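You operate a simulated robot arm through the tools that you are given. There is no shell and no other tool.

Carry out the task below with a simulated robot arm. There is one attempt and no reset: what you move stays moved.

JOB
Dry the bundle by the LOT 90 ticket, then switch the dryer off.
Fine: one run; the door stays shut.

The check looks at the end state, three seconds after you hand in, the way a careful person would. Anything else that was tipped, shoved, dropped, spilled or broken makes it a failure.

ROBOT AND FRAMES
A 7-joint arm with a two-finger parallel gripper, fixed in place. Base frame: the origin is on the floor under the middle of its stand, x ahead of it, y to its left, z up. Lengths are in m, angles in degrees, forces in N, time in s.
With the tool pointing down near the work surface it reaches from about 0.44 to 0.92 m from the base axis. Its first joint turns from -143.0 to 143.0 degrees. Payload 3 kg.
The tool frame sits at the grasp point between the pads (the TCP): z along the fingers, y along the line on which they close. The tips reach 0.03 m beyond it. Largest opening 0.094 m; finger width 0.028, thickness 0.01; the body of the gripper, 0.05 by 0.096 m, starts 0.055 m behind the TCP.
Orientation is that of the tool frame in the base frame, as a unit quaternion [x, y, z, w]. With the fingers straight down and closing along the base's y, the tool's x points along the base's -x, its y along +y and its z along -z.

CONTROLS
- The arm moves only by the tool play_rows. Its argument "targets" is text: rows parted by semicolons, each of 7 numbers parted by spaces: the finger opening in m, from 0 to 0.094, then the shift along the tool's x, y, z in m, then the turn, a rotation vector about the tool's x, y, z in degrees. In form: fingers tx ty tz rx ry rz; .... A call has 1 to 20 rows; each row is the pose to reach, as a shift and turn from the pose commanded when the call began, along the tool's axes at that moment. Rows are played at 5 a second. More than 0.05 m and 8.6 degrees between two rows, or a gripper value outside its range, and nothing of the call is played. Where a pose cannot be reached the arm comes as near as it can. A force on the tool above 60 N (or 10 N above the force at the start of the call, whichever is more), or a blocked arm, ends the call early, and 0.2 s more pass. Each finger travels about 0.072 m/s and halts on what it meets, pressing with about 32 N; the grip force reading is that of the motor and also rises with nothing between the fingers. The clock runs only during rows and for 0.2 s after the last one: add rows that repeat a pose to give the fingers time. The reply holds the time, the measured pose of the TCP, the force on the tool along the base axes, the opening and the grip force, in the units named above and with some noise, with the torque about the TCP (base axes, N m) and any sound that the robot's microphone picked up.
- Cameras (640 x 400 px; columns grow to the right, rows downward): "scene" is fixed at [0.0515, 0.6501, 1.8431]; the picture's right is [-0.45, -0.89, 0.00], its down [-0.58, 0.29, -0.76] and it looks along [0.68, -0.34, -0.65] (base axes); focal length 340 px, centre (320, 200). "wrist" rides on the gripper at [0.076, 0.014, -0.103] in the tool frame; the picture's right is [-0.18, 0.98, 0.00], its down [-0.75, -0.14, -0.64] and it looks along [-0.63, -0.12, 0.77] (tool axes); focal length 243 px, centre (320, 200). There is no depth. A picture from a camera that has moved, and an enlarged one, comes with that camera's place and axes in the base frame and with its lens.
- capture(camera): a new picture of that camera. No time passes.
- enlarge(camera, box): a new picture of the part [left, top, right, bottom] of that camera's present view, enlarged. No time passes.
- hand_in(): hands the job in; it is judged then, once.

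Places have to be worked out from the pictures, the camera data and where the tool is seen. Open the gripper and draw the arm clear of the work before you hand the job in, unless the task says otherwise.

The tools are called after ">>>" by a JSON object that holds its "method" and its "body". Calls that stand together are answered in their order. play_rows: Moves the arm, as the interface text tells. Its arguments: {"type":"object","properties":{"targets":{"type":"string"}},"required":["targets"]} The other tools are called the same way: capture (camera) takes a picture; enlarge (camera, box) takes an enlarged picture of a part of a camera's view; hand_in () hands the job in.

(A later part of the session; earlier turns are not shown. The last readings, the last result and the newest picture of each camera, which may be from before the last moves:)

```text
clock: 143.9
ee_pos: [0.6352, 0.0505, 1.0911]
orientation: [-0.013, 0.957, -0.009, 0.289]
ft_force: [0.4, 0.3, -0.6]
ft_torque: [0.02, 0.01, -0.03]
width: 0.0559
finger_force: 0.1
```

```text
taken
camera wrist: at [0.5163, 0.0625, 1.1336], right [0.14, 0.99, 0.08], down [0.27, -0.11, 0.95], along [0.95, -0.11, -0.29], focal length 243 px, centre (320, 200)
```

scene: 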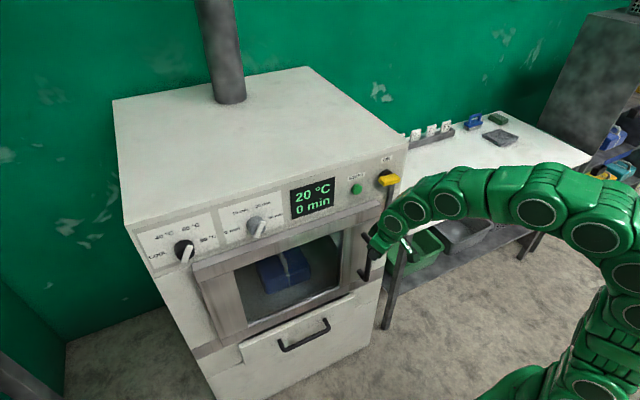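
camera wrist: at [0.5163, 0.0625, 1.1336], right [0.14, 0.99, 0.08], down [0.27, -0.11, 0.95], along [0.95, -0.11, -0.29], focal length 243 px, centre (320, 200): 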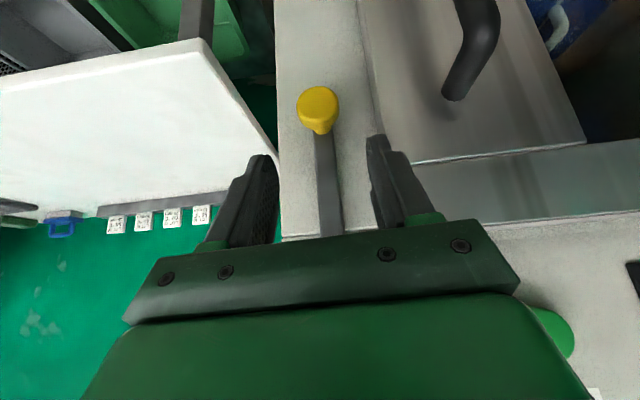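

The ball is now at z ≈ 1.0. I advance to it and grip it.

>>> {"method": "play_rows", "body": {"targets": "0.054 0.002 -0.0006 0.0255 0 0 0; 0.054 0.004 -0.0012 0.051 0 0 0; 0.054 0.006 -0.002 0.0765 0 0 0; 0.054 0.0081 -0.0025 0.102 0 0 0; 0.054 0.0081 -0.0025 0.102 0 0 0; 0.03 0.0081 -0.0025 0.102 0 0 0; 0.02 0.0081 -0.0025 0.102 0 0 0; 0.02 0.0081 -0.0025 0.102 0 0 0"}}

>>> {"method": "capture", "body": {"camera": "wrist"}}

```text
clock: 145.7
ee_pos: [0.6863, 0.047, 1.0005]
orientation: [-0.013, 0.957, -0.009, 0.289]
ft_force: [4.9, 32.2, -1.1]
ft_torque: [-0.08, -0.09, 0.43]
width: 0.0372
finger_force: 45.2
```

```text
taken
camera wrist: at [0.5653, 0.0601, 1.0445], right [0.13, 0.99, 0.08], down [0.27, -0.11, 0.95], along [0.95, -0.11, -0.29], focal length 243 px, centre (320, 200)
```

wrist: 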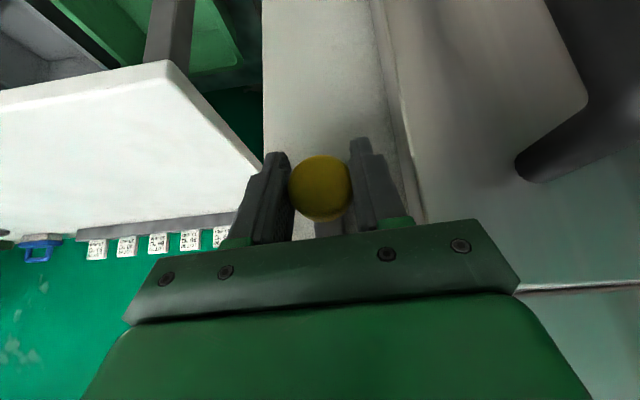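

Gripped. I draw it back down to its original place in small steps.

>>> {"method": "play_rows", "body": {"targets": "0.02 0 0.0015 0 0 0 0; 0.02 0.0055 0.0015 0.0083 0 0 0; 0.02 0.0111 0.0015 0.0166 0 0 0; 0.02 0.0166 0.0015 0.025 0 0 0; 0.02 0.0205 0.0015 0.0309 0 0 0; 0.02 0.0216 0.0015 0.0325 0 0 0"}}

>>> {"method": "capture", "body": {"camera": "wrist"}}

>>> {"method": "enlarge", "body": {"camera": "scene", "box": [280, 160, 440, 260]}}

```text
clock: 147.1
ee_pos: [0.6847, 0.0479, 0.9617]
orientation: [-0.013, 0.958, -0.009, 0.288]
ft_force: [11.3, 38.9, -0.8]
ft_torque: [-0.12, 0.3, 0.41]
width: 0.0372
finger_force: 44.8
```

```text
taken
camera wrist: at [0.5652, 0.0601, 1.005], right [0.13, 0.99, 0.08], down [0.28, -0.11, 0.95], along [0.95, -0.11, -0.29], focal length 243 px, centre (320, 200)
```

wrist: 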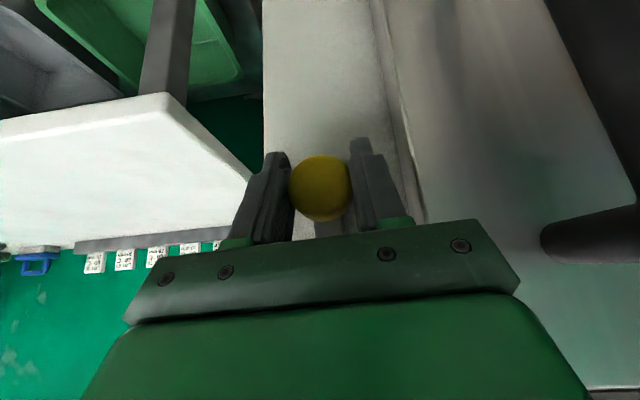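

```text
4.00 times, centred on (360, 210) of scene
camera zoom: at [0.0515, 0.6501, 1.8431], right [-0.45, -0.89, 0.0], down [-0.58, 0.29, -0.76], along [0.68, -0.34, -0.65], focal length 1360 px, centre (160, 160)
```

zoom: 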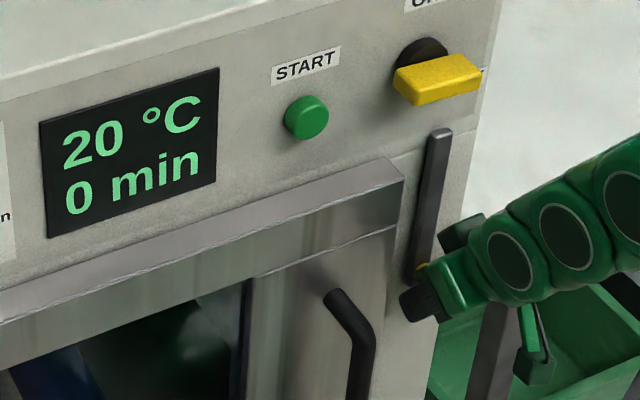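

The bolt is back at its original height but I felt no stop there. I probe gently whether it goes further down (1.5 cm), since "bolted" could be below.

>>> {"method": "play_rows", "body": {"targets": "0.02 0.0014 0.0015 0.0021 0 0 0; 0.02 0.0028 0.0015 0.0042 0 0 0; 0.02 0.0042 0.0015 0.0062 0 0 0; 0.02 0.0055 0.0015 0.0083 0 0 0"}}

>>> {"method": "capture", "body": {"camera": "wrist"}}

>>> {"method": "enlarge", "body": {"camera": "scene", "box": [280, 160, 440, 260]}}

```text
clock: 147.7
ee_pos: [0.6846, 0.0474, 0.9603]
orientation: [-0.012, 0.956, -0.009, 0.292]
ft_force: [-24.0, 1.1, 25.1]
ft_torque: [0.15, -0.22, -0.07]
width: 0.0372
finger_force: 44.9
stopped in row 2: the force on the tool passed its limit at 64 N (the readings are from after the stop); the commanded pose is now the measured one
```

```text
taken
camera wrist: at [0.5652, 0.0605, 1.004], right [0.14, 0.99, 0.08], down [0.27, -0.11, 0.96], along [0.95, -0.11, -0.28], focal length 243 px, centre (320, 200)
```

wrist: 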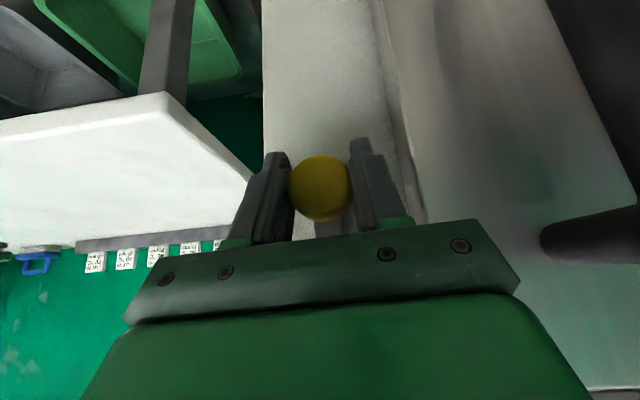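

```text
4.00 times, centred on (360, 210) of scene
camera zoom: at [0.0515, 0.6501, 1.8431], right [-0.45, -0.89, 0.0], down [-0.58, 0.29, -0.76], along [0.68, -0.34, -0.65], focal length 1360 px, centre (160, 160)
```

zoom: 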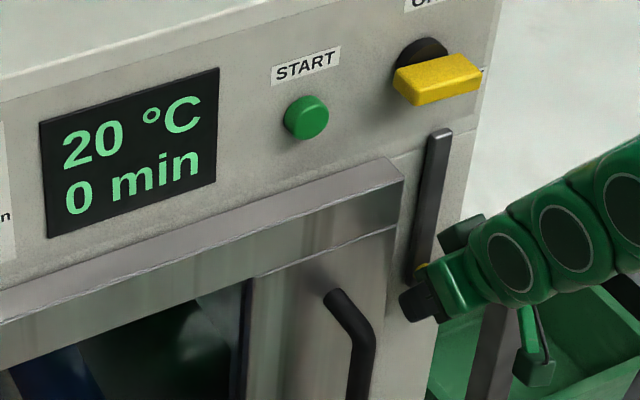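

That is its lower stop: the bolt is exactly back at its original place. I release it and move back up in front of START, tilting to 60°.

>>> {"method": "play_rows", "body": {"targets": "0.035 0 0 0 0 0 0; 0.055 0 0 0 0 0 0; 0.055 0 0 -0.02 0 0 0; 0.055 0 0 -0.055 0 0 0; 0.055 0 0 -0.09 0 0 0; 0.03 0.016 0 -0.1372 0 0 0; 0.0 -0.0066 0.034 -0.1595 0 -6.5 0; 0.0 -0.0293 0.068 -0.1818 0 -13 0; 0.0 -0.052 0.102 -0.2042 0 -19.5 0; 0.0 -0.0746 0.1366 -0.2265 0 -26 0; 0.0 -0.0746 0.1366 -0.2265 0 -26 0"}}

>>> {"method": "capture", "body": {"camera": "wrist"}}

```text
clock: 150.1
ee_pos: [0.6198, 0.1884, 1.1864]
orientation: [-0.013, 0.867, -0.006, 0.498]
ft_force: [0.8, -0.9, 0.1]
ft_torque: [-0.01, 0.02, -0.01]
width: 0.0001
finger_force: 32.3
```

```text
taken
camera wrist: at [0.4927, 0.2, 1.1723], right [0.08, 0.99, 0.14], down [-0.17, -0.12, 0.98], along [0.98, -0.1, 0.16], focal length 243 px, centre (320, 200)
```

wrist: 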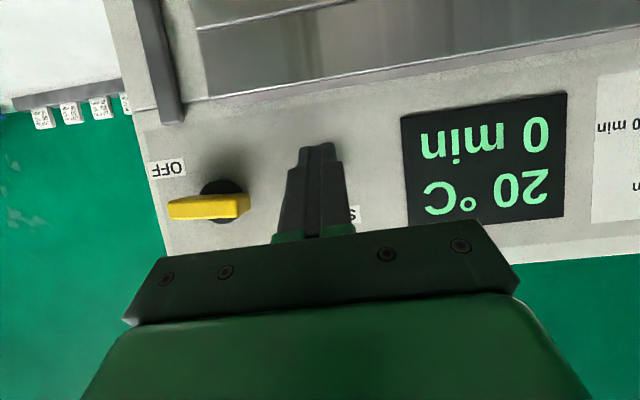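

The bolt is down again. I bring the hand level and roll −90° with the fingers wide open.

>>> {"method": "play_rows", "body": {"targets": "0.0 -0.0072 0.0003 0.007 0 -6 0; 0.0 -0.0143 0.0006 0.0139 0 -12 0; 0.0 -0.0215 0.001 0.0209 0 -18 0; 0.0 -0.0286 0.0013 0.0278 0 -24 0; 0.0 -0.0358 0.0016 0.0348 0 -30 0; 0.0 -0.0358 0.0016 0.0348 0 -30 0"}}

>>> {"method": "play_rows", "body": {"targets": "0.0 0 0 0 0 0 -8; 0.0 0 0 0 0 0 -16; 0.02 0 0 0 0 0 -24; 0.04 0 0 0 0 0 -32; 0.06 0 0 0 0 0 -40; 0.08 0 0 0 0 0 -48; 0.09 0 0 0 0 0 -56; 0.09 0 0 0 0 0 -64; 0.09 0 0 0 0 0 -72; 0.09 0 0 0 0 0 -80; 0.09 0 0 0 0 0 -88; 0.09 0 0 0 0 0 -90; 0.09 0 0 0 0 0 -90"}}

```text
clock: 151.4
ee_pos: [0.6665, 0.1911, 1.1999]
orientation: [-0.015, 0.708, -0.003, 0.706]
ft_force: [-0.4, -0.7, -0.2]
ft_torque: [-0.02, 0.0, -0.02]
width: 0.0002
finger_force: 31.5
```

```text
clock: 154.2
ee_pos: [0.6674, 0.1913, 1.2002]
orientation: [0.511, -0.491, 0.501, -0.497]
ft_force: [0.0, -0.6, 0.1]
ft_torque: [-0.02, 0.03, -0.01]
width: 0.0902
finger_force: 0.0
```

Now in 1.6 cm and sideways onto the yellow bar.

>>> {"method": "play_rows", "body": {"targets": "0.09 0.008 0 0.008 0 0 0; 0.09 0.02 0.0005 0.0165 0 0 0; 0.09 0.04 0.001 0.0165 0 0 0; 0.09 0.06 0.0015 0.0165 0 0 0; 0.09 0.08 0.002 0.0165 0 0 0; 0.09 0.1 0.002 0.0165 0 0 0; 0.09 0.111 0.002 0.0165 0 0 0; 0.09 0.111 0.002 0.0165 0 0 0"}}

>>> {"method": "capture", "body": {"camera": "wrist"}}

```text
clock: 156.1
ee_pos: [0.6856, 0.0808, 1.2013]
orientation: [0.511, -0.49, 0.501, -0.497]
ft_force: [-0.4, 0.7, 0.3]
ft_torque: [0.0, 0.01, -0.04]
width: 0.0901
finger_force: 0.0
```

```text
taken
camera wrist: at [0.5853, 0.0014, 1.1895], right [-0.01, 0.16, -0.99], down [-0.65, 0.75, 0.13], along [0.76, 0.65, 0.1], focal length 243 px, centre (320, 200)
```

wrist: 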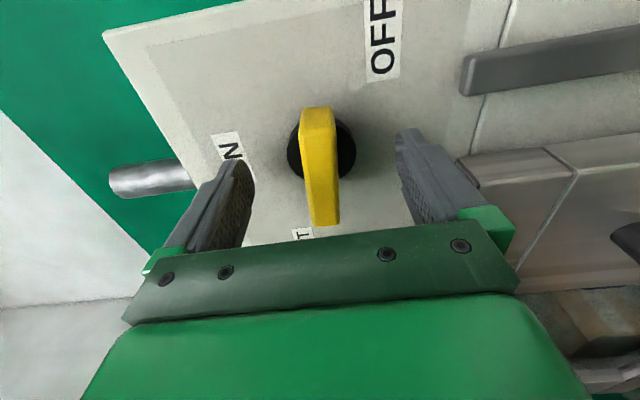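

The bar sits squarely between the fingers. I close on it and turn 30° clockwise, watching the display.

>>> {"method": "play_rows", "body": {"targets": "0.07 0 0.001 -0.001 0 0 0; 0.045 0 0.001 -0.001 0 0 0; 0.02 0 0.001 -0.001 0 0 0; 0.005 0 0.001 -0.001 0 0 0; 0.005 0 0.001 -0.001 0 0 0; 0.005 0 0.001 -0.001 0 0 5; 0.005 0 0.001 -0.001 0 0 10; 0.005 0 0.001 -0.001 0 0 15; 0.005 0 0.001 -0.001 0 0 20; 0.005 0 0.001 -0.001 0 0 25; 0.005 0 0.001 -0.001 0 0 30"}}

>>> {"method": "enlarge", "body": {"camera": "scene", "box": [280, 150, 440, 250]}}

```text
clock: 158.4
ee_pos: [0.6853, 0.0801, 1.2003]
orientation: [-0.366, 0.606, -0.355, 0.611]
ft_force: [2.4, -11.8, 4.0]
ft_torque: [-0.14, -0.32, 0.54]
width: 0.0222
finger_force: 45.5
```

```text
4.00 times, centred on (360, 200) of scene
camera zoom: at [0.0515, 0.6501, 1.8431], right [-0.45, -0.89, 0.0], down [-0.58, 0.29, -0.76], along [0.68, -0.34, -0.65], focal length 1360 px, centre (160, 200)
```

zoom: 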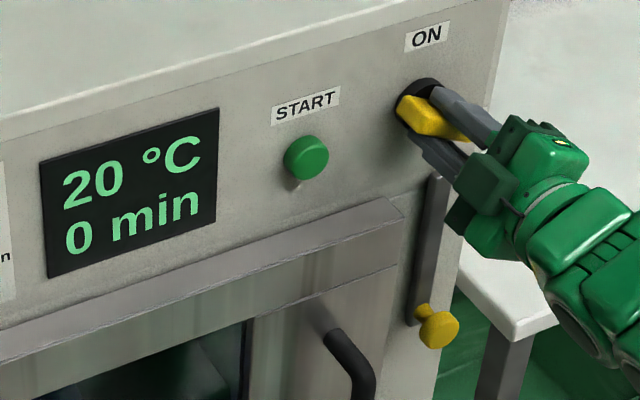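

With the bolt down the switch turns freely (30°, torque 0.1 N·m), display still lit. I continue to 60°.

>>> {"method": "play_rows", "body": {"targets": "0.005 0 0 0 0 0 5; 0.005 0 0 0 0 0 10; 0.005 0 0 0 0 0 15; 0.005 0 0 0 0 0 20; 0.005 0 0 0 0 0 25; 0.005 0 0 0 0 0 30"}}

>>> {"method": "enlarge", "body": {"camera": "scene", "box": [280, 150, 440, 250]}}

```text
clock: 159.8
ee_pos: [0.6843, 0.0803, 1.2002]
orientation: [-0.195, 0.68, -0.185, 0.682]
ft_force: [15.9, -17.5, 13.7]
ft_torque: [-0.1, -0.62, 0.29]
width: 0.0224
finger_force: 45.4
```

```text
4.00 times, centred on (360, 200) of scene
camera zoom: at [0.0515, 0.6501, 1.8431], right [-0.45, -0.89, 0.0], down [-0.58, 0.29, -0.76], along [0.68, -0.34, -0.65], focal length 1360 px, centre (160, 200)
```

zoom: 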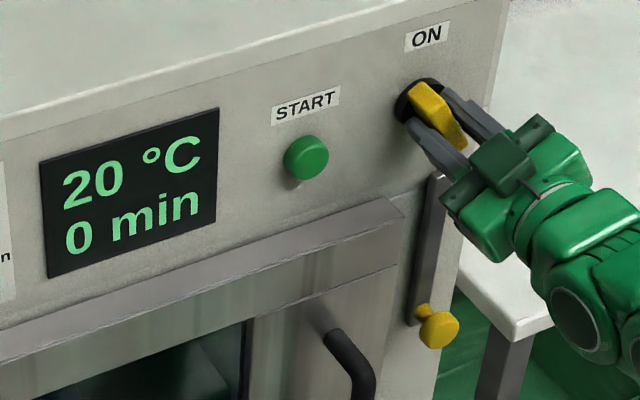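

At 60° still lit and free. I continue another 30° to vertical.

>>> {"method": "play_rows", "body": {"targets": "0.005 0 0 0 0 0 5; 0.005 0 0 0 0 0 10; 0.005 0 0 0 0 0 15; 0.005 0 0 0 0 0 20; 0.005 0 0 0 0 0 25; 0.005 0 0 0 0 0 30"}}

>>> {"method": "enlarge", "body": {"camera": "scene", "box": [280, 150, 440, 250]}}

```text
clock: 161.2
ee_pos: [0.6832, 0.0796, 1.2001]
orientation: [-0.014, 0.708, -0.001, 0.706]
ft_force: [3.1, -14.3, 11.8]
ft_torque: [-0.13, -0.26, 0.0]
width: 0.0225
finger_force: 45.0
```

```text
4.00 times, centred on (360, 200) of scene
camera zoom: at [0.0515, 0.6501, 1.8431], right [-0.45, -0.89, 0.0], down [-0.58, 0.29, -0.76], along [0.68, -0.34, -0.65], focal length 1360 px, centre (160, 200)
```

zoom: 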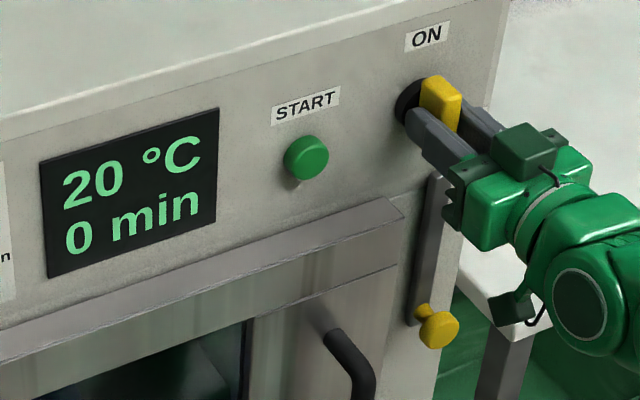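

Bar vertical, aligned with the "ON" label; display still lit and torque low. I probe 10° further to see whether vertical is the other end stop.

>>> {"method": "play_rows", "body": {"targets": "0.005 0 0 0 0 0 3; 0.005 0 0 0 0 0 6; 0.005 0 0 0 0 0 9; 0.005 0 0 0 0 0 12; 0.005 0 0 0 0 0 12"}}

>>> {"method": "enlarge", "body": {"camera": "scene", "box": [280, 150, 440, 250]}}

```text
clock: 162.4
ee_pos: [0.6845, 0.0803, 1.199]
orientation: [0.06, 0.706, 0.072, 0.702]
ft_force: [-3.1, -17.3, 7.7]
ft_torque: [-1.08, 0.22, -0.03]
width: 0.0269
finger_force: 44.7
```

```text
4.00 times, centred on (360, 200) of scene
camera zoom: at [0.0515, 0.6501, 1.8431], right [-0.45, -0.89, 0.0], down [-0.58, 0.29, -0.76], along [0.68, -0.34, -0.65], focal length 1360 px, centre (160, 200)
```

zoom: 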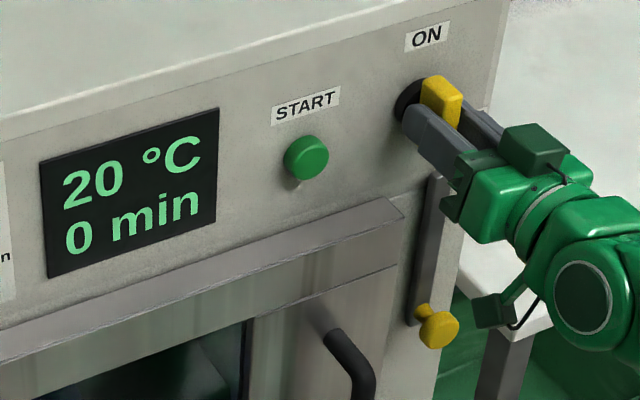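

Vertical is the other end stop: the switch range is exactly horizontal ↔ vertical, so the bar pointing up at "ON" is ON – it had been OFF all along despite the lit display. I roll back 12°, open wide and retreat with the fingers straddling the bar.

>>> {"method": "play_rows", "body": {"targets": "0.005 0 0 0 0 0 -4; 0.005 0 0 0 0 0 -8; 0.005 0 0 0 0 0 -12; 0.02 0 0 0 0 0 -12; 0.05 0 0 0 0 0 -12; 0.09 0 0 0 0 0 -12; 0.09 0 0 0 0 0 -12"}}

>>> {"method": "capture", "body": {"camera": "wrist"}}

>>> {"method": "enlarge", "body": {"camera": "scene", "box": [350, 150, 430, 210]}}

```text
clock: 164.1
ee_pos: [0.6854, 0.0808, 1.1997]
orientation: [-0.015, 0.708, -0.002, 0.706]
ft_force: [0.1, -0.1, 0.0]
ft_torque: [-0.02, -0.02, -0.01]
width: 0.0898
finger_force: 0.1
```

```text
taken
camera wrist: at [0.5824, 0.0904, 1.1242], right [-0.02, 0.99, 0.16], down [-0.64, -0.13, 0.76], along [0.77, -0.09, 0.63], focal length 243 px, centre (320, 200)
```

wrist: 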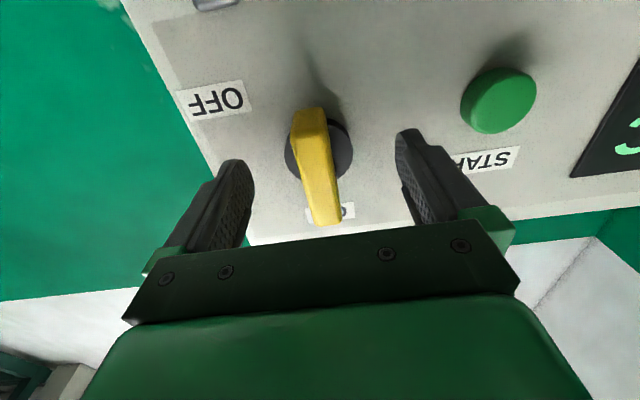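

```text
6.67 times, centred on (390, 180) of scene
camera zoom: at [0.0515, 0.6501, 1.8431], right [-0.45, -0.89, 0.0], down [-0.58, 0.29, -0.76], along [0.68, -0.34, -0.65], focal length 2267 px, centre (-147, 333)
```

zoom: 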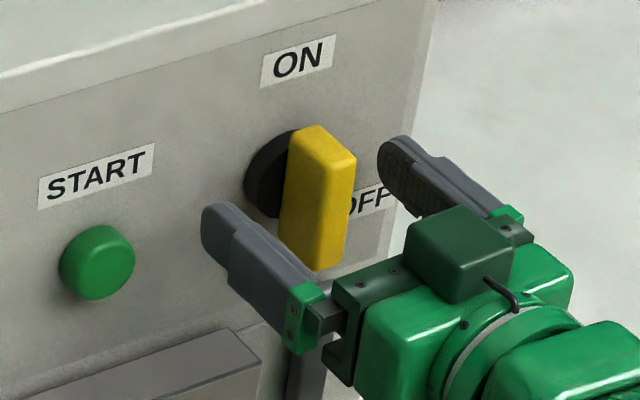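

The bar points straight at ON. I tilt and back out, then shift left in front of START and close the fingers.

>>> {"method": "play_rows", "body": {"targets": "0.09 0 0 -0.012 0 6 0; 0.09 0 0 -0.026 0 12 0; 0.09 0 0 -0.04 0 18 0; 0.09 0 0 -0.054 0 24 0; 0.09 0 0.003 -0.066 0 30 0; 0.06 0 0.035 -0.066 0 30 0; 0.03 0.003 0.07 -0.066 0 30 0; 0.0 0.007 0.102 -0.066 0 30 0; 0.0 0.007 0.102 -0.066 0 30 0"}}

>>> {"method": "capture", "body": {"camera": "wrist"}}

>>> {"method": "enlarge", "body": {"camera": "scene", "box": [280, 150, 440, 250]}}

```text
clock: 166.1
ee_pos: [0.6164, 0.181, 1.1916]
orientation: [-0.013, 0.867, -0.006, 0.499]
ft_force: [-0.1, -0.6, -0.1]
ft_torque: [0.0, 0.02, -0.01]
width: 0.0
finger_force: 31.8
```

```text
taken
camera wrist: at [0.4901, 0.1928, 1.1766], right [0.08, 0.99, 0.14], down [-0.17, -0.12, 0.98], along [0.98, -0.1, 0.16], focal length 243 px, centre (320, 200)
```

wrist: 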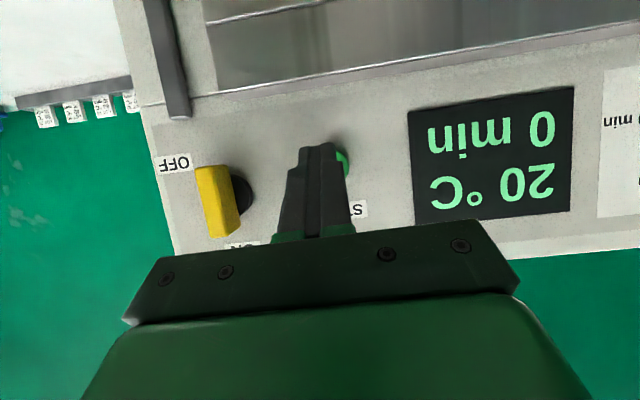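

```text
4.00 times, centred on (360, 200) of scene
camera zoom: at [0.0515, 0.6501, 1.8431], right [-0.45, -0.89, 0.0], down [-0.58, 0.29, -0.76], along [0.68, -0.34, -0.65], focal length 1360 px, centre (160, 200)
```

zoom: 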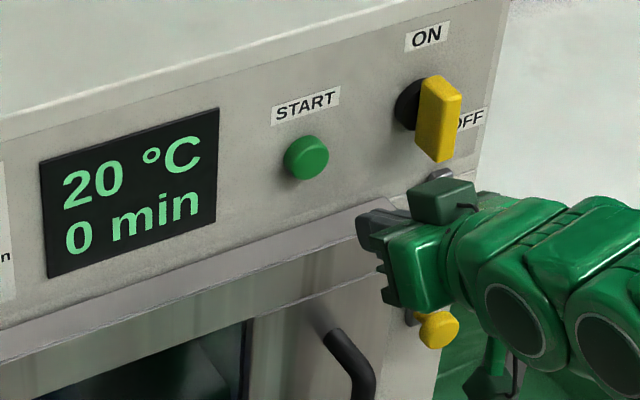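

The switch is now ON, bolt down as found, knobs set. I press START once.

>>> {"method": "play_rows", "body": {"targets": "0.0 -0.0132 0.001 0.0328 0 0 0; 0.0 -0.0257 0.001 0.0545 0 0 0; 0.0 -0.0292 0.001 0.0605 0 0 0; 0.0 -0.0312 0.001 0.064 0 0 0; 0.0 -0.0332 0.001 0.0675 0 0 0; 0.0 -0.0347 0.001 0.07 0 0 0"}}

>>> {"method": "enlarge", "body": {"camera": "scene", "box": [280, 150, 440, 250]}}

```text
clock: 167.5
ee_pos: [0.692, 0.1831, 1.1862]
orientation: [-0.012, 0.867, -0.006, 0.498]
ft_force: [-53.0, -5.6, 10.1]
ft_torque: [-0.19, -0.16, -0.21]
width: 0.0001
finger_force: 32.0
heard: click
stopped in row 6: the force on the tool passed its limit at 62 N (the readings are from after the stop); the commanded pose is now the measured one
```

```text
4.00 times, centred on (360, 200) of scene
camera zoom: at [0.0515, 0.6501, 1.8431], right [-0.45, -0.89, 0.0], down [-0.58, 0.29, -0.76], along [0.68, -0.34, -0.65], focal length 1360 px, centre (160, 200)
```

zoom: 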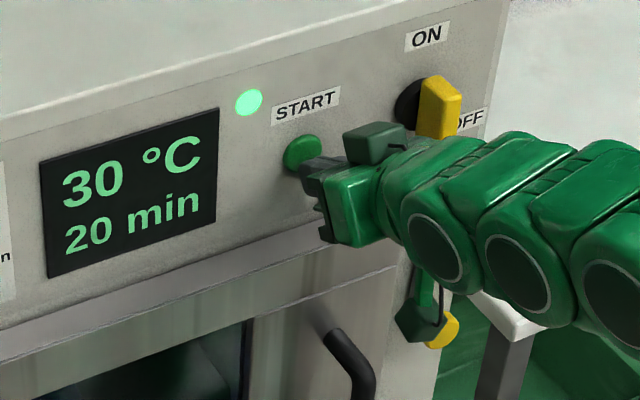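

The run has started: the lamp is lit and the display reads 30 °C / 20 min. I release the button, back well off and wait.

>>> {"method": "play_rows", "body": {"targets": "0.0 0.004 0 -0.007 0 0 0; 0.0 0.012 0 -0.021 0 0 0; 0.0 0.03 0 -0.052 0 0 0; 0.0 0.045 0 -0.078 0 0 0; 0.0 0.045 0 -0.078 0 0 0; 0.0 0.045 0 -0.078 0 0 0; 0.0 0.045 0 -0.078 0 0 0; 0.0 0.045 0 -0.078 0 0 0; 0.0 0.045 0 -0.078 0 0 0; 0.0 0.045 0 -0.078 0 0 0"}}

>>> {"method": "enlarge", "body": {"camera": "scene", "box": [280, 150, 440, 250]}}

```text
clock: 169.7
ee_pos: [0.6038, 0.1811, 1.1848]
orientation: [-0.013, 0.868, -0.005, 0.497]
ft_force: [0.6, -0.7, -0.2]
ft_torque: [-0.02, -0.01, 0.02]
width: 0.0
finger_force: 32.2
```

```text
4.00 times, centred on (360, 200) of scene
camera zoom: at [0.0515, 0.6501, 1.8431], right [-0.45, -0.89, 0.0], down [-0.58, 0.29, -0.76], along [0.68, -0.34, -0.65], focal length 1360 px, centre (160, 200)
```

zoom: 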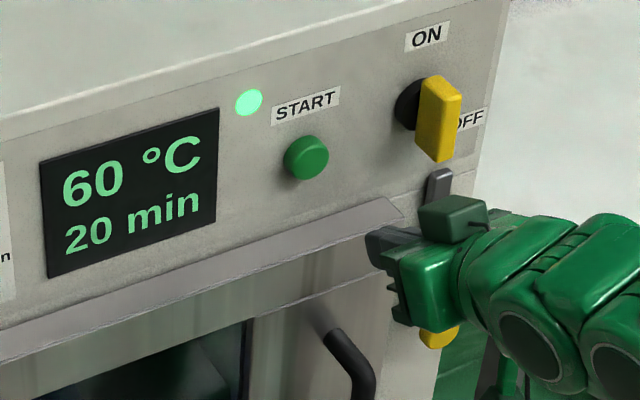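

The chamber has reached 60 °C with 20 min left. I wait 4 s to see how fast the time counts down.

>>> {"method": "play_rows", "body": {"targets": "0.0 0 0 0 0 0 0; 0.0 0 0 0 0 0 0; 0.0 0 0 0 0 0 0; 0.0 0 0 0 0 0 0; 0.0 0 0 0 0 0 0; 0.0 0 0 0 0 0 0; 0.0 0 0 0 0 0 0; 0.0 0 0 0 0 0 0; 0.0 0 0 0 0 0 0; 0.0 0 0 0 0 0 0; 0.0 0 0 0 0 0 0; 0.0 0 0 0 0 0 0; 0.0 0 0 0 0 0 0; 0.0 0 0 0 0 0 0; 0.0 0 0 0 0 0 0; 0.0 0 0 0 0 0 0; 0.0 0 0 0 0 0 0; 0.0 0 0 0 0 0 0; 0.0 0 0 0 0 0 0; 0.0 0 0 0 0 0 0"}}

>>> {"method": "enlarge", "body": {"camera": "scene", "box": [280, 150, 440, 250]}}

```text
clock: 173.9
ee_pos: [0.6031, 0.1799, 1.1853]
orientation: [-0.012, 0.867, -0.007, 0.498]
ft_force: [-0.3, -0.1, 0.5]
ft_torque: [-0.03, 0.01, -0.02]
width: 0.0
finger_force: 31.9
```

```text
4.00 times, centred on (360, 200) of scene
camera zoom: at [0.0515, 0.6501, 1.8431], right [-0.45, -0.89, 0.0], down [-0.58, 0.29, -0.76], along [0.68, -0.34, -0.65], focal length 1360 px, centre (160, 200)
```

zoom: 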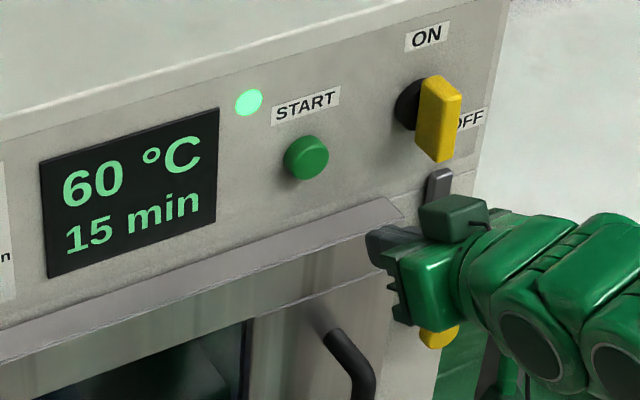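

It counts roughly 1.2 min per second; 15 min remain. I keep waiting.

>>> {"method": "play_rows", "body": {"targets": "0.0 0 0 0 0 0 0; 0.0 0 0 0 0 0 0; 0.0 0 0 0 0 0 0; 0.0 0 0 0 0 0 0; 0.0 0 0 0 0 0 0; 0.0 0 0 0 0 0 0; 0.0 0 0 0 0 0 0; 0.0 0 0 0 0 0 0; 0.0 0 0 0 0 0 0; 0.0 0 0 0 0 0 0; 0.0 0 0 0 0 0 0; 0.0 0 0 0 0 0 0; 0.0 0 0 0 0 0 0; 0.0 0 0 0 0 0 0; 0.0 0 0 0 0 0 0; 0.0 0 0 0 0 0 0; 0.0 0 0 0 0 0 0; 0.0 0 0 0 0 0 0; 0.0 0 0 0 0 0 0; 0.0 0 0 0 0 0 0"}}

>>> {"method": "play_rows", "body": {"targets": "0.0 0 0 0 0 0 0; 0.0 0 0 0 0 0 0; 0.0 0 0 0 0 0 0; 0.0 0 0 0 0 0 0; 0.0 0 0 0 0 0 0; 0.0 0 0 0 0 0 0; 0.0 0 0 0 0 0 0; 0.0 0 0 0 0 0 0; 0.0 0 0 0 0 0 0; 0.0 0 0 0 0 0 0; 0.0 0 0 0 0 0 0; 0.0 0 0 0 0 0 0; 0.0 0 0 0 0 0 0; 0.0 0 0 0 0 0 0; 0.0 0 0 0 0 0 0; 0.0 0 0 0 0 0 0; 0.0 0 0 0 0 0 0; 0.0 0 0 0 0 0 0; 0.0 0 0 0 0 0 0; 0.0 0 0 0 0 0 0"}}

>>> {"method": "enlarge", "body": {"camera": "scene", "box": [280, 150, 440, 250]}}

```text
clock: 178.1
ee_pos: [0.6041, 0.1811, 1.1852]
orientation: [-0.012, 0.867, -0.007, 0.497]
ft_force: [-0.8, 0.1, 0.5]
ft_torque: [0.02, -0.01, 0.02]
width: 0.0
finger_force: 31.8
```

```text
clock: 182.3
ee_pos: [0.6042, 0.1812, 1.1839]
orientation: [-0.012, 0.868, -0.007, 0.497]
ft_force: [0.1, 0.2, 0.2]
ft_torque: [0.0, 0.01, 0.01]
width: 0.0
finger_force: 32.0
```

```text
4.00 times, centred on (360, 200) of scene
camera zoom: at [0.0515, 0.6501, 1.8431], right [-0.45, -0.89, 0.0], down [-0.58, 0.29, -0.76], along [0.68, -0.34, -0.65], focal length 1360 px, centre (160, 200)
```

zoom: 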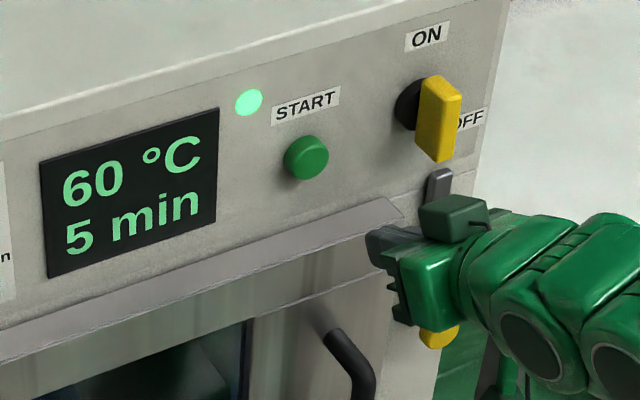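

Five minutes remain; I wait about 5 s more.

>>> {"method": "play_rows", "body": {"targets": "0.0 0 0 0 0 0 0; 0.0 0 0 0 0 0 0; 0.0 0 0 0 0 0 0; 0.0 0 0 0 0 0 0; 0.0 0 0 0 0 0 0; 0.0 0 0 0 0 0 0; 0.0 0 0 0 0 0 0; 0.0 0 0 0 0 0 0; 0.0 0 0 0 0 0 0; 0.0 0 0 0 0 0 0; 0.0 0 0 0 0 0 0; 0.0 0 0 0 0 0 0; 0.0 0 0 0 0 0 0; 0.0 0 0 0 0 0 0; 0.0 0 0 0 0 0 0; 0.0 0 0 0 0 0 0; 0.0 0 0 0 0 0 0; 0.0 0 0 0 0 0 0; 0.0 0 0 0 0 0 0; 0.0 0 0 0 0 0 0"}}

>>> {"method": "enlarge", "body": {"camera": "scene", "box": [280, 150, 440, 250]}}

```text
clock: 186.5
ee_pos: [0.603, 0.1797, 1.1846]
orientation: [-0.012, 0.868, -0.007, 0.497]
ft_force: [-1.1, -0.2, 0.0]
ft_torque: [-0.01, 0.0, 0.02]
width: 0.0
finger_force: 32.2
```

```text
4.00 times, centred on (360, 200) of scene
camera zoom: at [0.0515, 0.6501, 1.8431], right [-0.45, -0.89, 0.0], down [-0.58, 0.29, -0.76], along [0.68, -0.34, -0.65], focal length 1360 px, centre (160, 200)
```

zoom: 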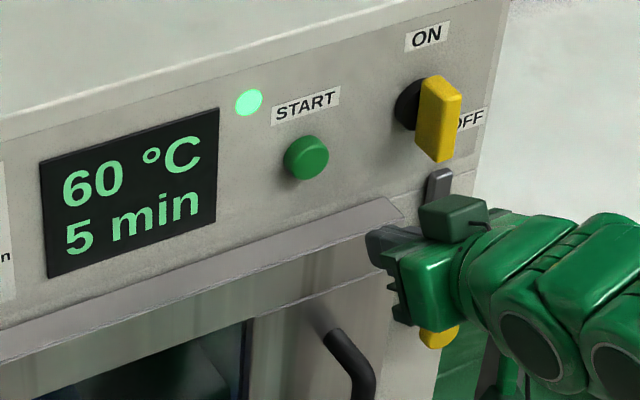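

The display steps in 5-minute units; I wait another 4 s.

>>> {"method": "play_rows", "body": {"targets": "0.0 0 0 0 0 0 0; 0.0 0 0 0 0 0 0; 0.0 0 0 0 0 0 0; 0.0 0 0 0 0 0 0; 0.0 0 0 0 0 0 0; 0.0 0 0 0 0 0 0; 0.0 0 0 0 0 0 0; 0.0 0 0 0 0 0 0; 0.0 0 0 0 0 0 0; 0.0 0 0 0 0 0 0; 0.0 0 0 0 0 0 0; 0.0 0 0 0 0 0 0; 0.0 0 0 0 0 0 0; 0.0 0 0 0 0 0 0; 0.0 0 0 0 0 0 0; 0.0 0 0 0 0 0 0; 0.0 0 0 0 0 0 0; 0.0 0 0 0 0 0 0; 0.0 0 0 0 0 0 0; 0.0 0 0 0 0 0 0"}}

>>> {"method": "enlarge", "body": {"camera": "scene", "box": [280, 150, 440, 250]}}

```text
clock: 190.7
ee_pos: [0.6032, 0.181, 1.185]
orientation: [-0.013, 0.868, -0.005, 0.496]
ft_force: [-0.6, 0.4, 0.4]
ft_torque: [-0.03, 0.02, 0.02]
width: 0.0
finger_force: 31.9
```

```text
4.00 times, centred on (360, 200) of scene
camera zoom: at [0.0515, 0.6501, 1.8431], right [-0.45, -0.89, 0.0], down [-0.58, 0.29, -0.76], along [0.68, -0.34, -0.65], focal length 1360 px, centre (160, 200)
```

zoom: 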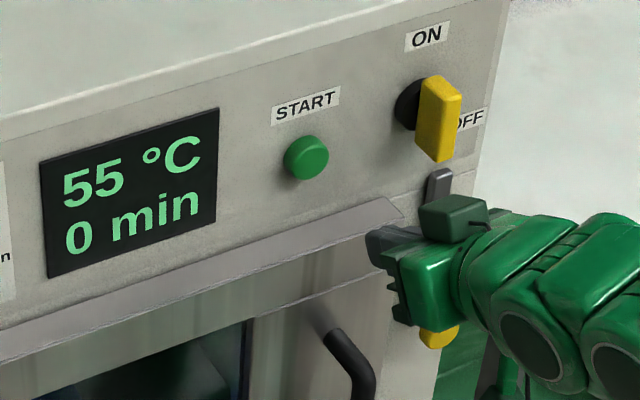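

The run is finished: lamp off, 0 min, cooling (55 °C). Given the "HOT OVER 50 °C" note I'll let it cool while I move over to the switch with open fingers.

>>> {"method": "play_rows", "body": {"targets": "0.02 -0.004 -0.02 0.0013 0 0 0; 0.05 -0.008 -0.04 0.0026 0 0 0; 0.09 -0.012 -0.06 0.0039 0 0 0; 0.09 -0.016 -0.08 0.0052 0 0 0; 0.09 -0.019 -0.1 0.0055 0 0 0; 0.09 -0.019 -0.1 0.0055 0 0 0"}}

>>> {"method": "capture", "body": {"camera": "wrist"}}

>>> {"method": "enlarge", "body": {"camera": "scene", "box": [280, 150, 440, 250]}}

```text
clock: 192.1
ee_pos: [0.6185, 0.0822, 1.2014]
orientation: [-0.013, 0.867, -0.006, 0.498]
ft_force: [0.0, -0.7, 0.0]
ft_torque: [0.02, 0.02, -0.01]
width: 0.0898
finger_force: 0.0
```

```text
taken
camera wrist: at [0.4923, 0.0934, 1.1879], right [0.08, 0.99, 0.14], down [-0.17, -0.12, 0.98], along [0.98, -0.1, 0.16], focal length 243 px, centre (320, 200)
```

wrist: 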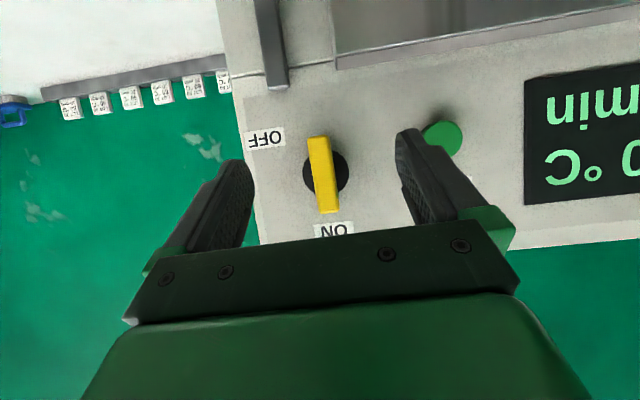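

```text
4.00 times, centred on (360, 200) of scene
camera zoom: at [0.0515, 0.6501, 1.8431], right [-0.45, -0.89, 0.0], down [-0.58, 0.29, -0.76], along [0.68, -0.34, -0.65], focal length 1360 px, centre (160, 200)
```

zoom: 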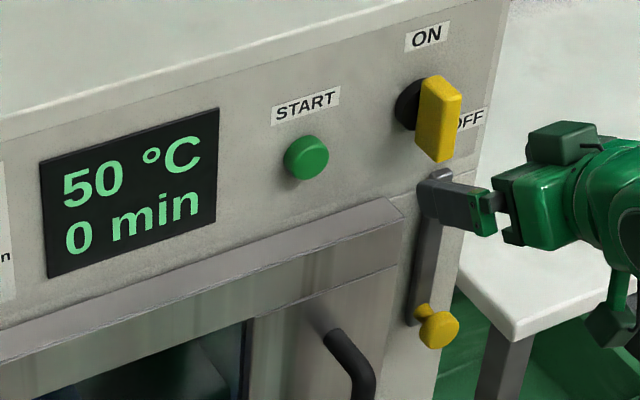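

The bar is centred between the open fingers (display 50 °C, cooling). I level the hand while advancing to straddle the bar.

>>> {"method": "play_rows", "body": {"targets": "0.09 -0.0055 -0.0003 0.0097 0 -5 0; 0.09 -0.011 -0.0005 0.0193 0 -10 0; 0.09 -0.0165 -0.0008 0.029 0 -15 0; 0.09 -0.022 -0.001 0.0387 0 -20 0; 0.09 -0.0275 -0.0013 0.0483 0 -25 0; 0.09 -0.033 -0.0015 0.058 0 -30 0; 0.09 -0.033 -0.0015 0.058 0 -30 0"}}

>>> {"method": "capture", "body": {"camera": "wrist"}}

>>> {"method": "enlarge", "body": {"camera": "scene", "box": [280, 150, 440, 250]}}

```text
clock: 193.7
ee_pos: [0.6863, 0.0817, 1.1999]
orientation: [-0.014, 0.709, -0.003, 0.705]
ft_force: [0.4, 1.0, 0.0]
ft_torque: [-0.01, -0.03, 0.01]
width: 0.0902
finger_force: 0.1
```

```text
taken
camera wrist: at [0.5836, 0.0919, 1.1255], right [-0.02, 0.99, 0.16], down [-0.64, -0.13, 0.76], along [0.77, -0.09, 0.63], focal length 243 px, centre (320, 200)
```

wrist: 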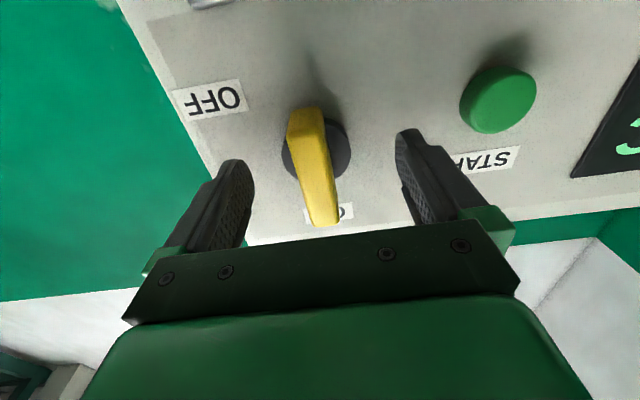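

```text
4.00 times, centred on (360, 200) of scene
camera zoom: at [0.0515, 0.6501, 1.8431], right [-0.45, -0.89, 0.0], down [-0.58, 0.29, -0.76], along [0.68, -0.34, -0.65], focal length 1360 px, centre (160, 200)
```

zoom: 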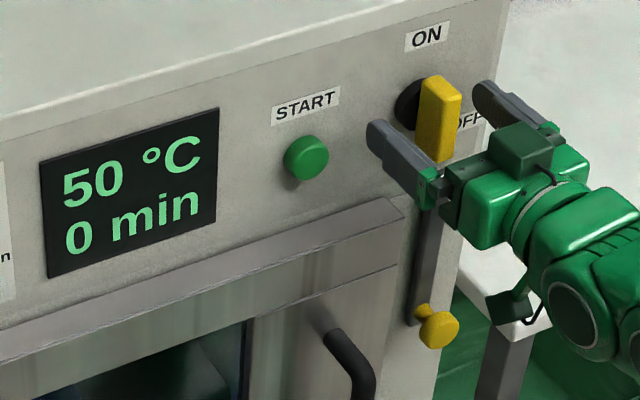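

It still shows 50 °C; I wait here for it to cool well below that before switching off.

>>> {"method": "play_rows", "body": {"targets": "0.09 0 0 0 0 0 0; 0.09 0 0 0 0 0 0; 0.09 0 0 0 0 0 0; 0.09 0 0 0 0 0 0; 0.09 0 0 0 0 0 0; 0.09 0 0 0 0 0 0; 0.09 0 0 0 0 0 0; 0.09 0 0 0 0 0 0; 0.09 0 0 0 0 0 0; 0.09 0 0 0 0 0 0; 0.09 0 0 0 0 0 0; 0.09 0 0 0 0 0 0; 0.09 0 0 0 0 0 0; 0.09 0 0 0 0 0 0; 0.09 0 0 0 0 0 0; 0.09 0 0 0 0 0 0; 0.09 0 0 0 0 0 0; 0.09 0 0 0 0 0 0; 0.09 0 0 0 0 0 0; 0.09 0 0 0 0 0 0"}}

>>> {"method": "play_rows", "body": {"targets": "0.09 0 0 0 0 0 0; 0.09 0 0 0 0 0 0; 0.09 0 0 0 0 0 0; 0.09 0 0 0 0 0 0; 0.09 0 0 0 0 0 0; 0.09 0 0 0 0 0 0; 0.09 0 0 0 0 0 0; 0.09 0 0 0 0 0 0; 0.09 0 0 0 0 0 0; 0.09 0 0 0 0 0 0; 0.09 0 0 0 0 0 0; 0.09 0 0 0 0 0 0; 0.09 0 0 0 0 0 0; 0.09 0 0 0 0 0 0; 0.09 0 0 0 0 0 0; 0.09 0 0 0 0 0 0; 0.09 0 0 0 0 0 0; 0.09 0 0 0 0 0 0; 0.09 0 0 0 0 0 0; 0.09 0 0 0 0 0 0"}}

>>> {"method": "enlarge", "body": {"camera": "scene", "box": [280, 150, 440, 250]}}

```text
clock: 197.9
ee_pos: [0.6844, 0.081, 1.2015]
orientation: [-0.014, 0.709, -0.002, 0.705]
ft_force: [0.4, 0.7, 0.4]
ft_torque: [-0.01, -0.02, 0.02]
width: 0.09
finger_force: 0.2
```

```text
clock: 202.1
ee_pos: [0.6855, 0.0819, 1.2009]
orientation: [-0.014, 0.709, -0.004, 0.705]
ft_force: [-0.2, 0.1, 0.2]
ft_torque: [-0.02, 0.0, -0.03]
width: 0.0899
finger_force: 0.0
```

```text
4.00 times, centred on (360, 200) of scene
camera zoom: at [0.0515, 0.6501, 1.8431], right [-0.45, -0.89, 0.0], down [-0.58, 0.29, -0.76], along [0.68, -0.34, -0.65], focal length 1360 px, centre (160, 200)
```

zoom: 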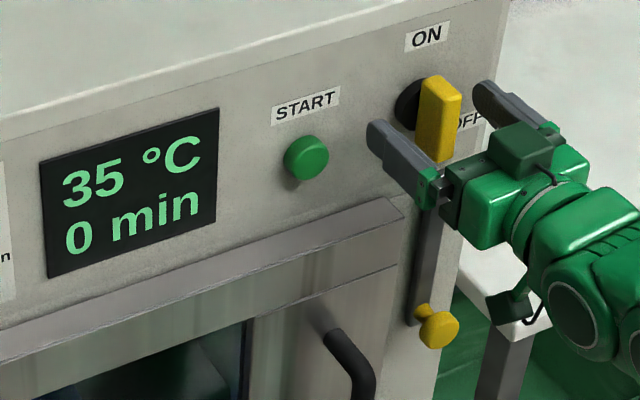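

35 °C now, cool enough. I close on the vertical bar and turn it counter-clockwise, first 45°.

>>> {"method": "play_rows", "body": {"targets": "0.07 0 -0.001 -0.001 0 0 0; 0.045 0 -0.001 -0.001 0 0 0; 0.02 0 -0.001 -0.001 0 0 0; 0.005 0 -0.001 -0.001 0 0 0; 0.005 0 -0.001 -0.001 0 0 0; 0.005 0 -0.001 -0.001 0 0 -5; 0.005 0 -0.001 -0.001 0 0 -10; 0.005 0 -0.001 -0.001 0 0 -15; 0.005 0 -0.001 -0.001 0 0 -20; 0.005 0 -0.001 -0.001 0 0 -25; 0.005 0 -0.001 -0.001 0 0 -30; 0.005 0 -0.001 -0.001 0 0 -35; 0.005 0 -0.001 -0.001 0 0 -40; 0.005 0 -0.001 -0.001 0 0 -45"}}

>>> {"method": "enlarge", "body": {"camera": "scene", "box": [280, 150, 440, 250]}}

```text
clock: 205.1
ee_pos: [0.6858, 0.0806, 1.2008]
orientation: [-0.285, 0.65, -0.272, 0.65]
ft_force: [-13.0, 2.7, -13.5]
ft_torque: [0.09, 0.92, -0.87]
width: 0.0225
finger_force: 44.7
```

```text
4.00 times, centred on (360, 200) of scene
camera zoom: at [0.0515, 0.6501, 1.8431], right [-0.45, -0.89, 0.0], down [-0.58, 0.29, -0.76], along [0.68, -0.34, -0.65], focal length 1360 px, centre (160, 200)
```

zoom: 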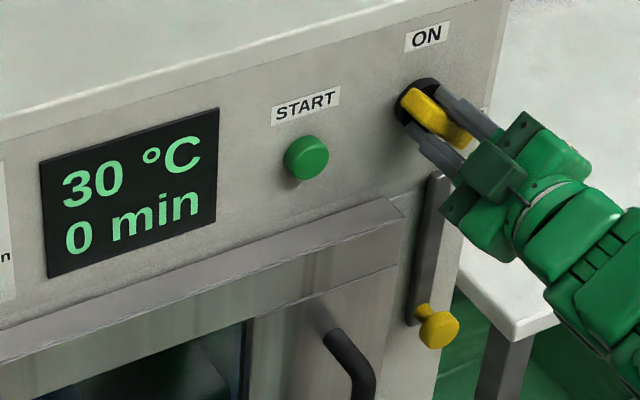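

The bar follows smoothly, forces small. I turn the remaining 45° to the horizontal OFF stop.

>>> {"method": "play_rows", "body": {"targets": "0.005 0 0 0 0 0 -5; 0.005 0 0 0 0 0 -10; 0.005 0 0 0 0 0 -15; 0.005 0 0 0 0 0 -20; 0.005 0 0 0 0 0 -25; 0.005 0 0 0 0 0 -30; 0.005 0 0 0 0 0 -35; 0.005 0 0 0 0 0 -40; 0.005 0 0 0 0 0 -45; 0.005 0 0 0 0 0 -47; 0.005 0 0 0 0 0 -47"}}

>>> {"method": "enlarge", "body": {"camera": "scene", "box": [280, 150, 440, 250]}}

```text
clock: 207.5
ee_pos: [0.6851, 0.0813, 1.2009]
orientation: [0.521, -0.482, 0.509, -0.487]
ft_force: [-15.6, 17.6, -50.4]
ft_torque: [1.05, 0.15, 0.12]
width: 0.0238
finger_force: 44.7
```

```text
4.00 times, centred on (360, 200) of scene
camera zoom: at [0.0515, 0.6501, 1.8431], right [-0.45, -0.89, 0.0], down [-0.58, 0.29, -0.76], along [0.68, -0.34, -0.65], focal length 1360 px, centre (160, 200)
```

zoom: 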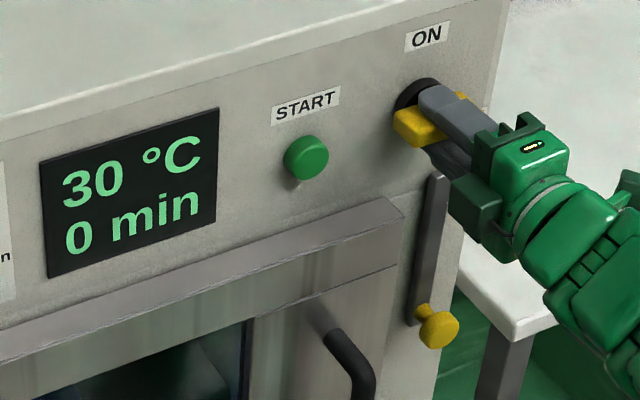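

The bar is at the horizontal OFF stop (torque 1 N·m there). I ease off 3°, relieve the vertical load and open wide.

>>> {"method": "play_rows", "body": {"targets": "0.005 0 0.001 0 0 0 2; 0.01 0 0.0015 0 0 0 3; 0.03 0 0.0015 0 0 0 3; 0.06 0 0.0015 0 0 0 3; 0.09 0 0.0015 0 0 0 3; 0.09 0 0.0015 0 0 0 3"}}

>>> {"method": "capture", "body": {"camera": "wrist"}}

>>> {"method": "enlarge", "body": {"camera": "scene", "box": [350, 150, 430, 210]}}

```text
clock: 208.9
ee_pos: [0.686, 0.0798, 1.1982]
orientation: [0.506, -0.497, 0.496, -0.501]
ft_force: [0.4, 0.4, 0.2]
ft_torque: [0.0, -0.01, 0.01]
width: 0.0901
finger_force: 0.1
```

```text
taken
camera wrist: at [0.5845, 0.0021, 1.1867], right [-0.01, 0.18, -0.98], down [-0.65, 0.74, 0.14], along [0.76, 0.64, 0.11], focal length 243 px, centre (320, 200)
```

wrist: 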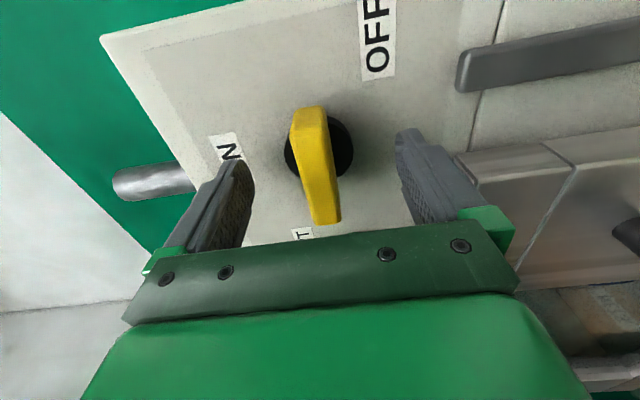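

```text
6.67 times, centred on (390, 180) of scene
camera zoom: at [0.0515, 0.6501, 1.8431], right [-0.45, -0.89, 0.0], down [-0.58, 0.29, -0.76], along [0.68, -0.34, -0.65], focal length 2267 px, centre (-147, 333)
```

zoom: 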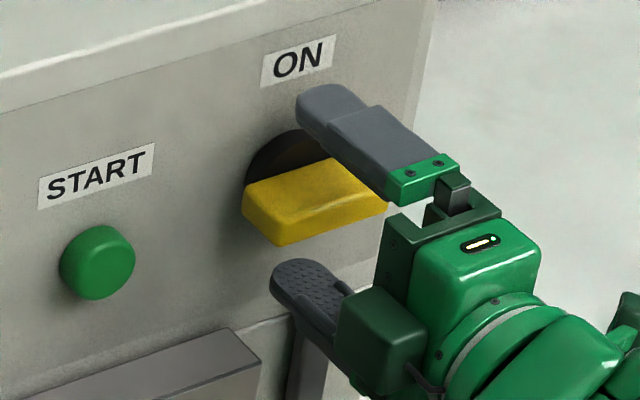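

Bar horizontal at OFF. I leave sideways with open fingers exactly as before.

>>> {"method": "play_rows", "body": {"targets": "0.09 -0.015 0 0.001 0 0 0; 0.09 -0.03 0 0.001 0 0 0; 0.09 -0.045 0 0.001 0 0 0; 0.09 -0.058 0 0.001 0 0 0; 0.09 -0.07 0 -0.004 0 0 0; 0.09 -0.09 0 -0.012 0 0 0; 0.09 -0.11 0 -0.016 0 0 0; 0.09 -0.11 0 -0.016 0 0 0"}}

>>> {"method": "enlarge", "body": {"camera": "scene", "box": [280, 150, 440, 250]}}

```text
clock: 210.7
ee_pos: [0.6658, 0.1898, 1.1982]
orientation: [0.506, -0.495, 0.496, -0.502]
ft_force: [0.1, -0.2, 0.6]
ft_torque: [0.02, 0.02, 0.02]
width: 0.09
finger_force: 0.0
```

```text
4.00 times, centred on (360, 200) of scene
camera zoom: at [0.0515, 0.6501, 1.8431], right [-0.45, -0.89, 0.0], down [-0.58, 0.29, -0.76], along [0.68, -0.34, -0.65], focal length 1360 px, centre (160, 200)
```

zoom: 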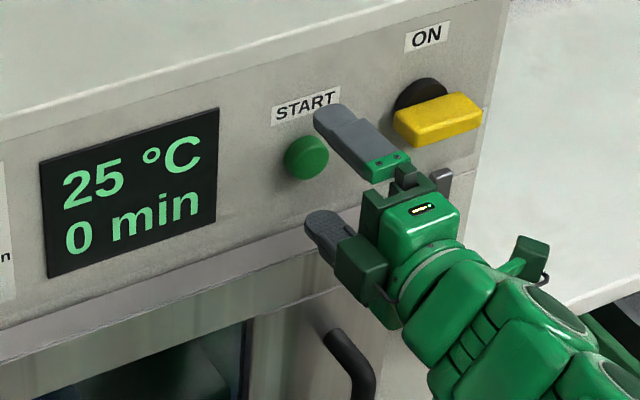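

The switch is at OFF, the same place as when START had no effect. I roll the hand level and retract it clear of the dryer.

>>> {"method": "play_rows", "body": {"targets": "0.07 0 0 0 0 0 8; 0.05 0 0 0 0 0 16; 0.05 0 0 0 0 0 24; 0.05 0 0 0 0 0 32; 0.05 0 0 0 0 0 40; 0.05 0 0 0 0 0 48; 0.05 0 0 0 0 0 56; 0.05 0 0 0 0 0 64; 0.05 0 0 0 0 0 72; 0.05 0 0 0 0 0 80; 0.05 0 0 0 0 0 88; 0.05 0 0 0 0 0 90"}}

>>> {"method": "play_rows", "body": {"targets": "0.05 -0.003 -0.001 -0.014 0 6 0; 0.05 -0.006 -0.002 -0.028 0 12 0; 0.05 -0.009 -0.003 -0.042 0 18 0; 0.05 -0.012 -0.004 -0.056 0 24 0; 0.05 -0.015 -0.005 -0.07 0 30 0; 0.05 -0.018 -0.006 -0.084 0 36 0; 0.05 -0.021 -0.007 -0.098 0 42 0; 0.05 -0.024 -0.008 -0.112 0 48 0; 0.05 -0.027 -0.009 -0.126 0 54 0; 0.05 -0.03 -0.01 -0.14 0 60 0; 0.07 -0.033 -0.01 -0.154 0 66 0; 0.09 -0.036 -0.01 -0.168 0 72 0; 0.09 -0.039 -0.01 -0.182 0 78 0; 0.09 -0.042 -0.01 -0.196 0 84 0; 0.09 -0.045 -0.01 -0.21 0 90 0"}}

>>> {"method": "capture", "body": {"camera": "scene"}}

>>> {"method": "capture", "body": {"camera": "wrist"}}

```text
clock: 213.3
ee_pos: [0.6673, 0.1917, 1.1995]
orientation: [-0.007, 0.709, 0.004, 0.705]
ft_force: [0.3, -0.5, -0.4]
ft_torque: [0.0, 0.0, -0.02]
width: 0.0501
finger_force: 0.0
```

```text
clock: 216.5
ee_pos: [0.4582, 0.1776, 1.2448]
orientation: [-0.009, 1.0, -0.003, -0.003]
ft_force: [0.0, 0.5, -0.3]
ft_torque: [-0.02, 0.01, -0.02]
width: 0.09
finger_force: 0.0
```

```text
taken
```

scene: 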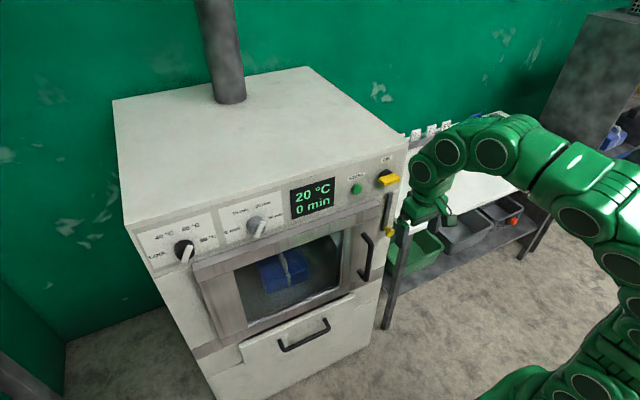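

```text
taken
camera wrist: at [0.3825, 0.1906, 1.3486], right [0.17, 0.99, -0.01], down [0.76, -0.12, 0.64], along [0.63, -0.11, -0.77], focal length 243 px, centre (320, 200)
```

wrist: 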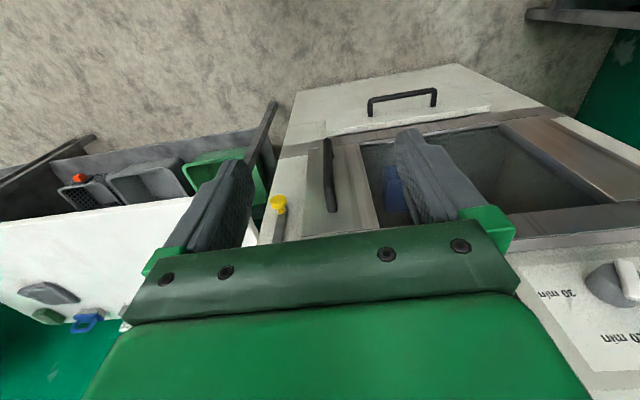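

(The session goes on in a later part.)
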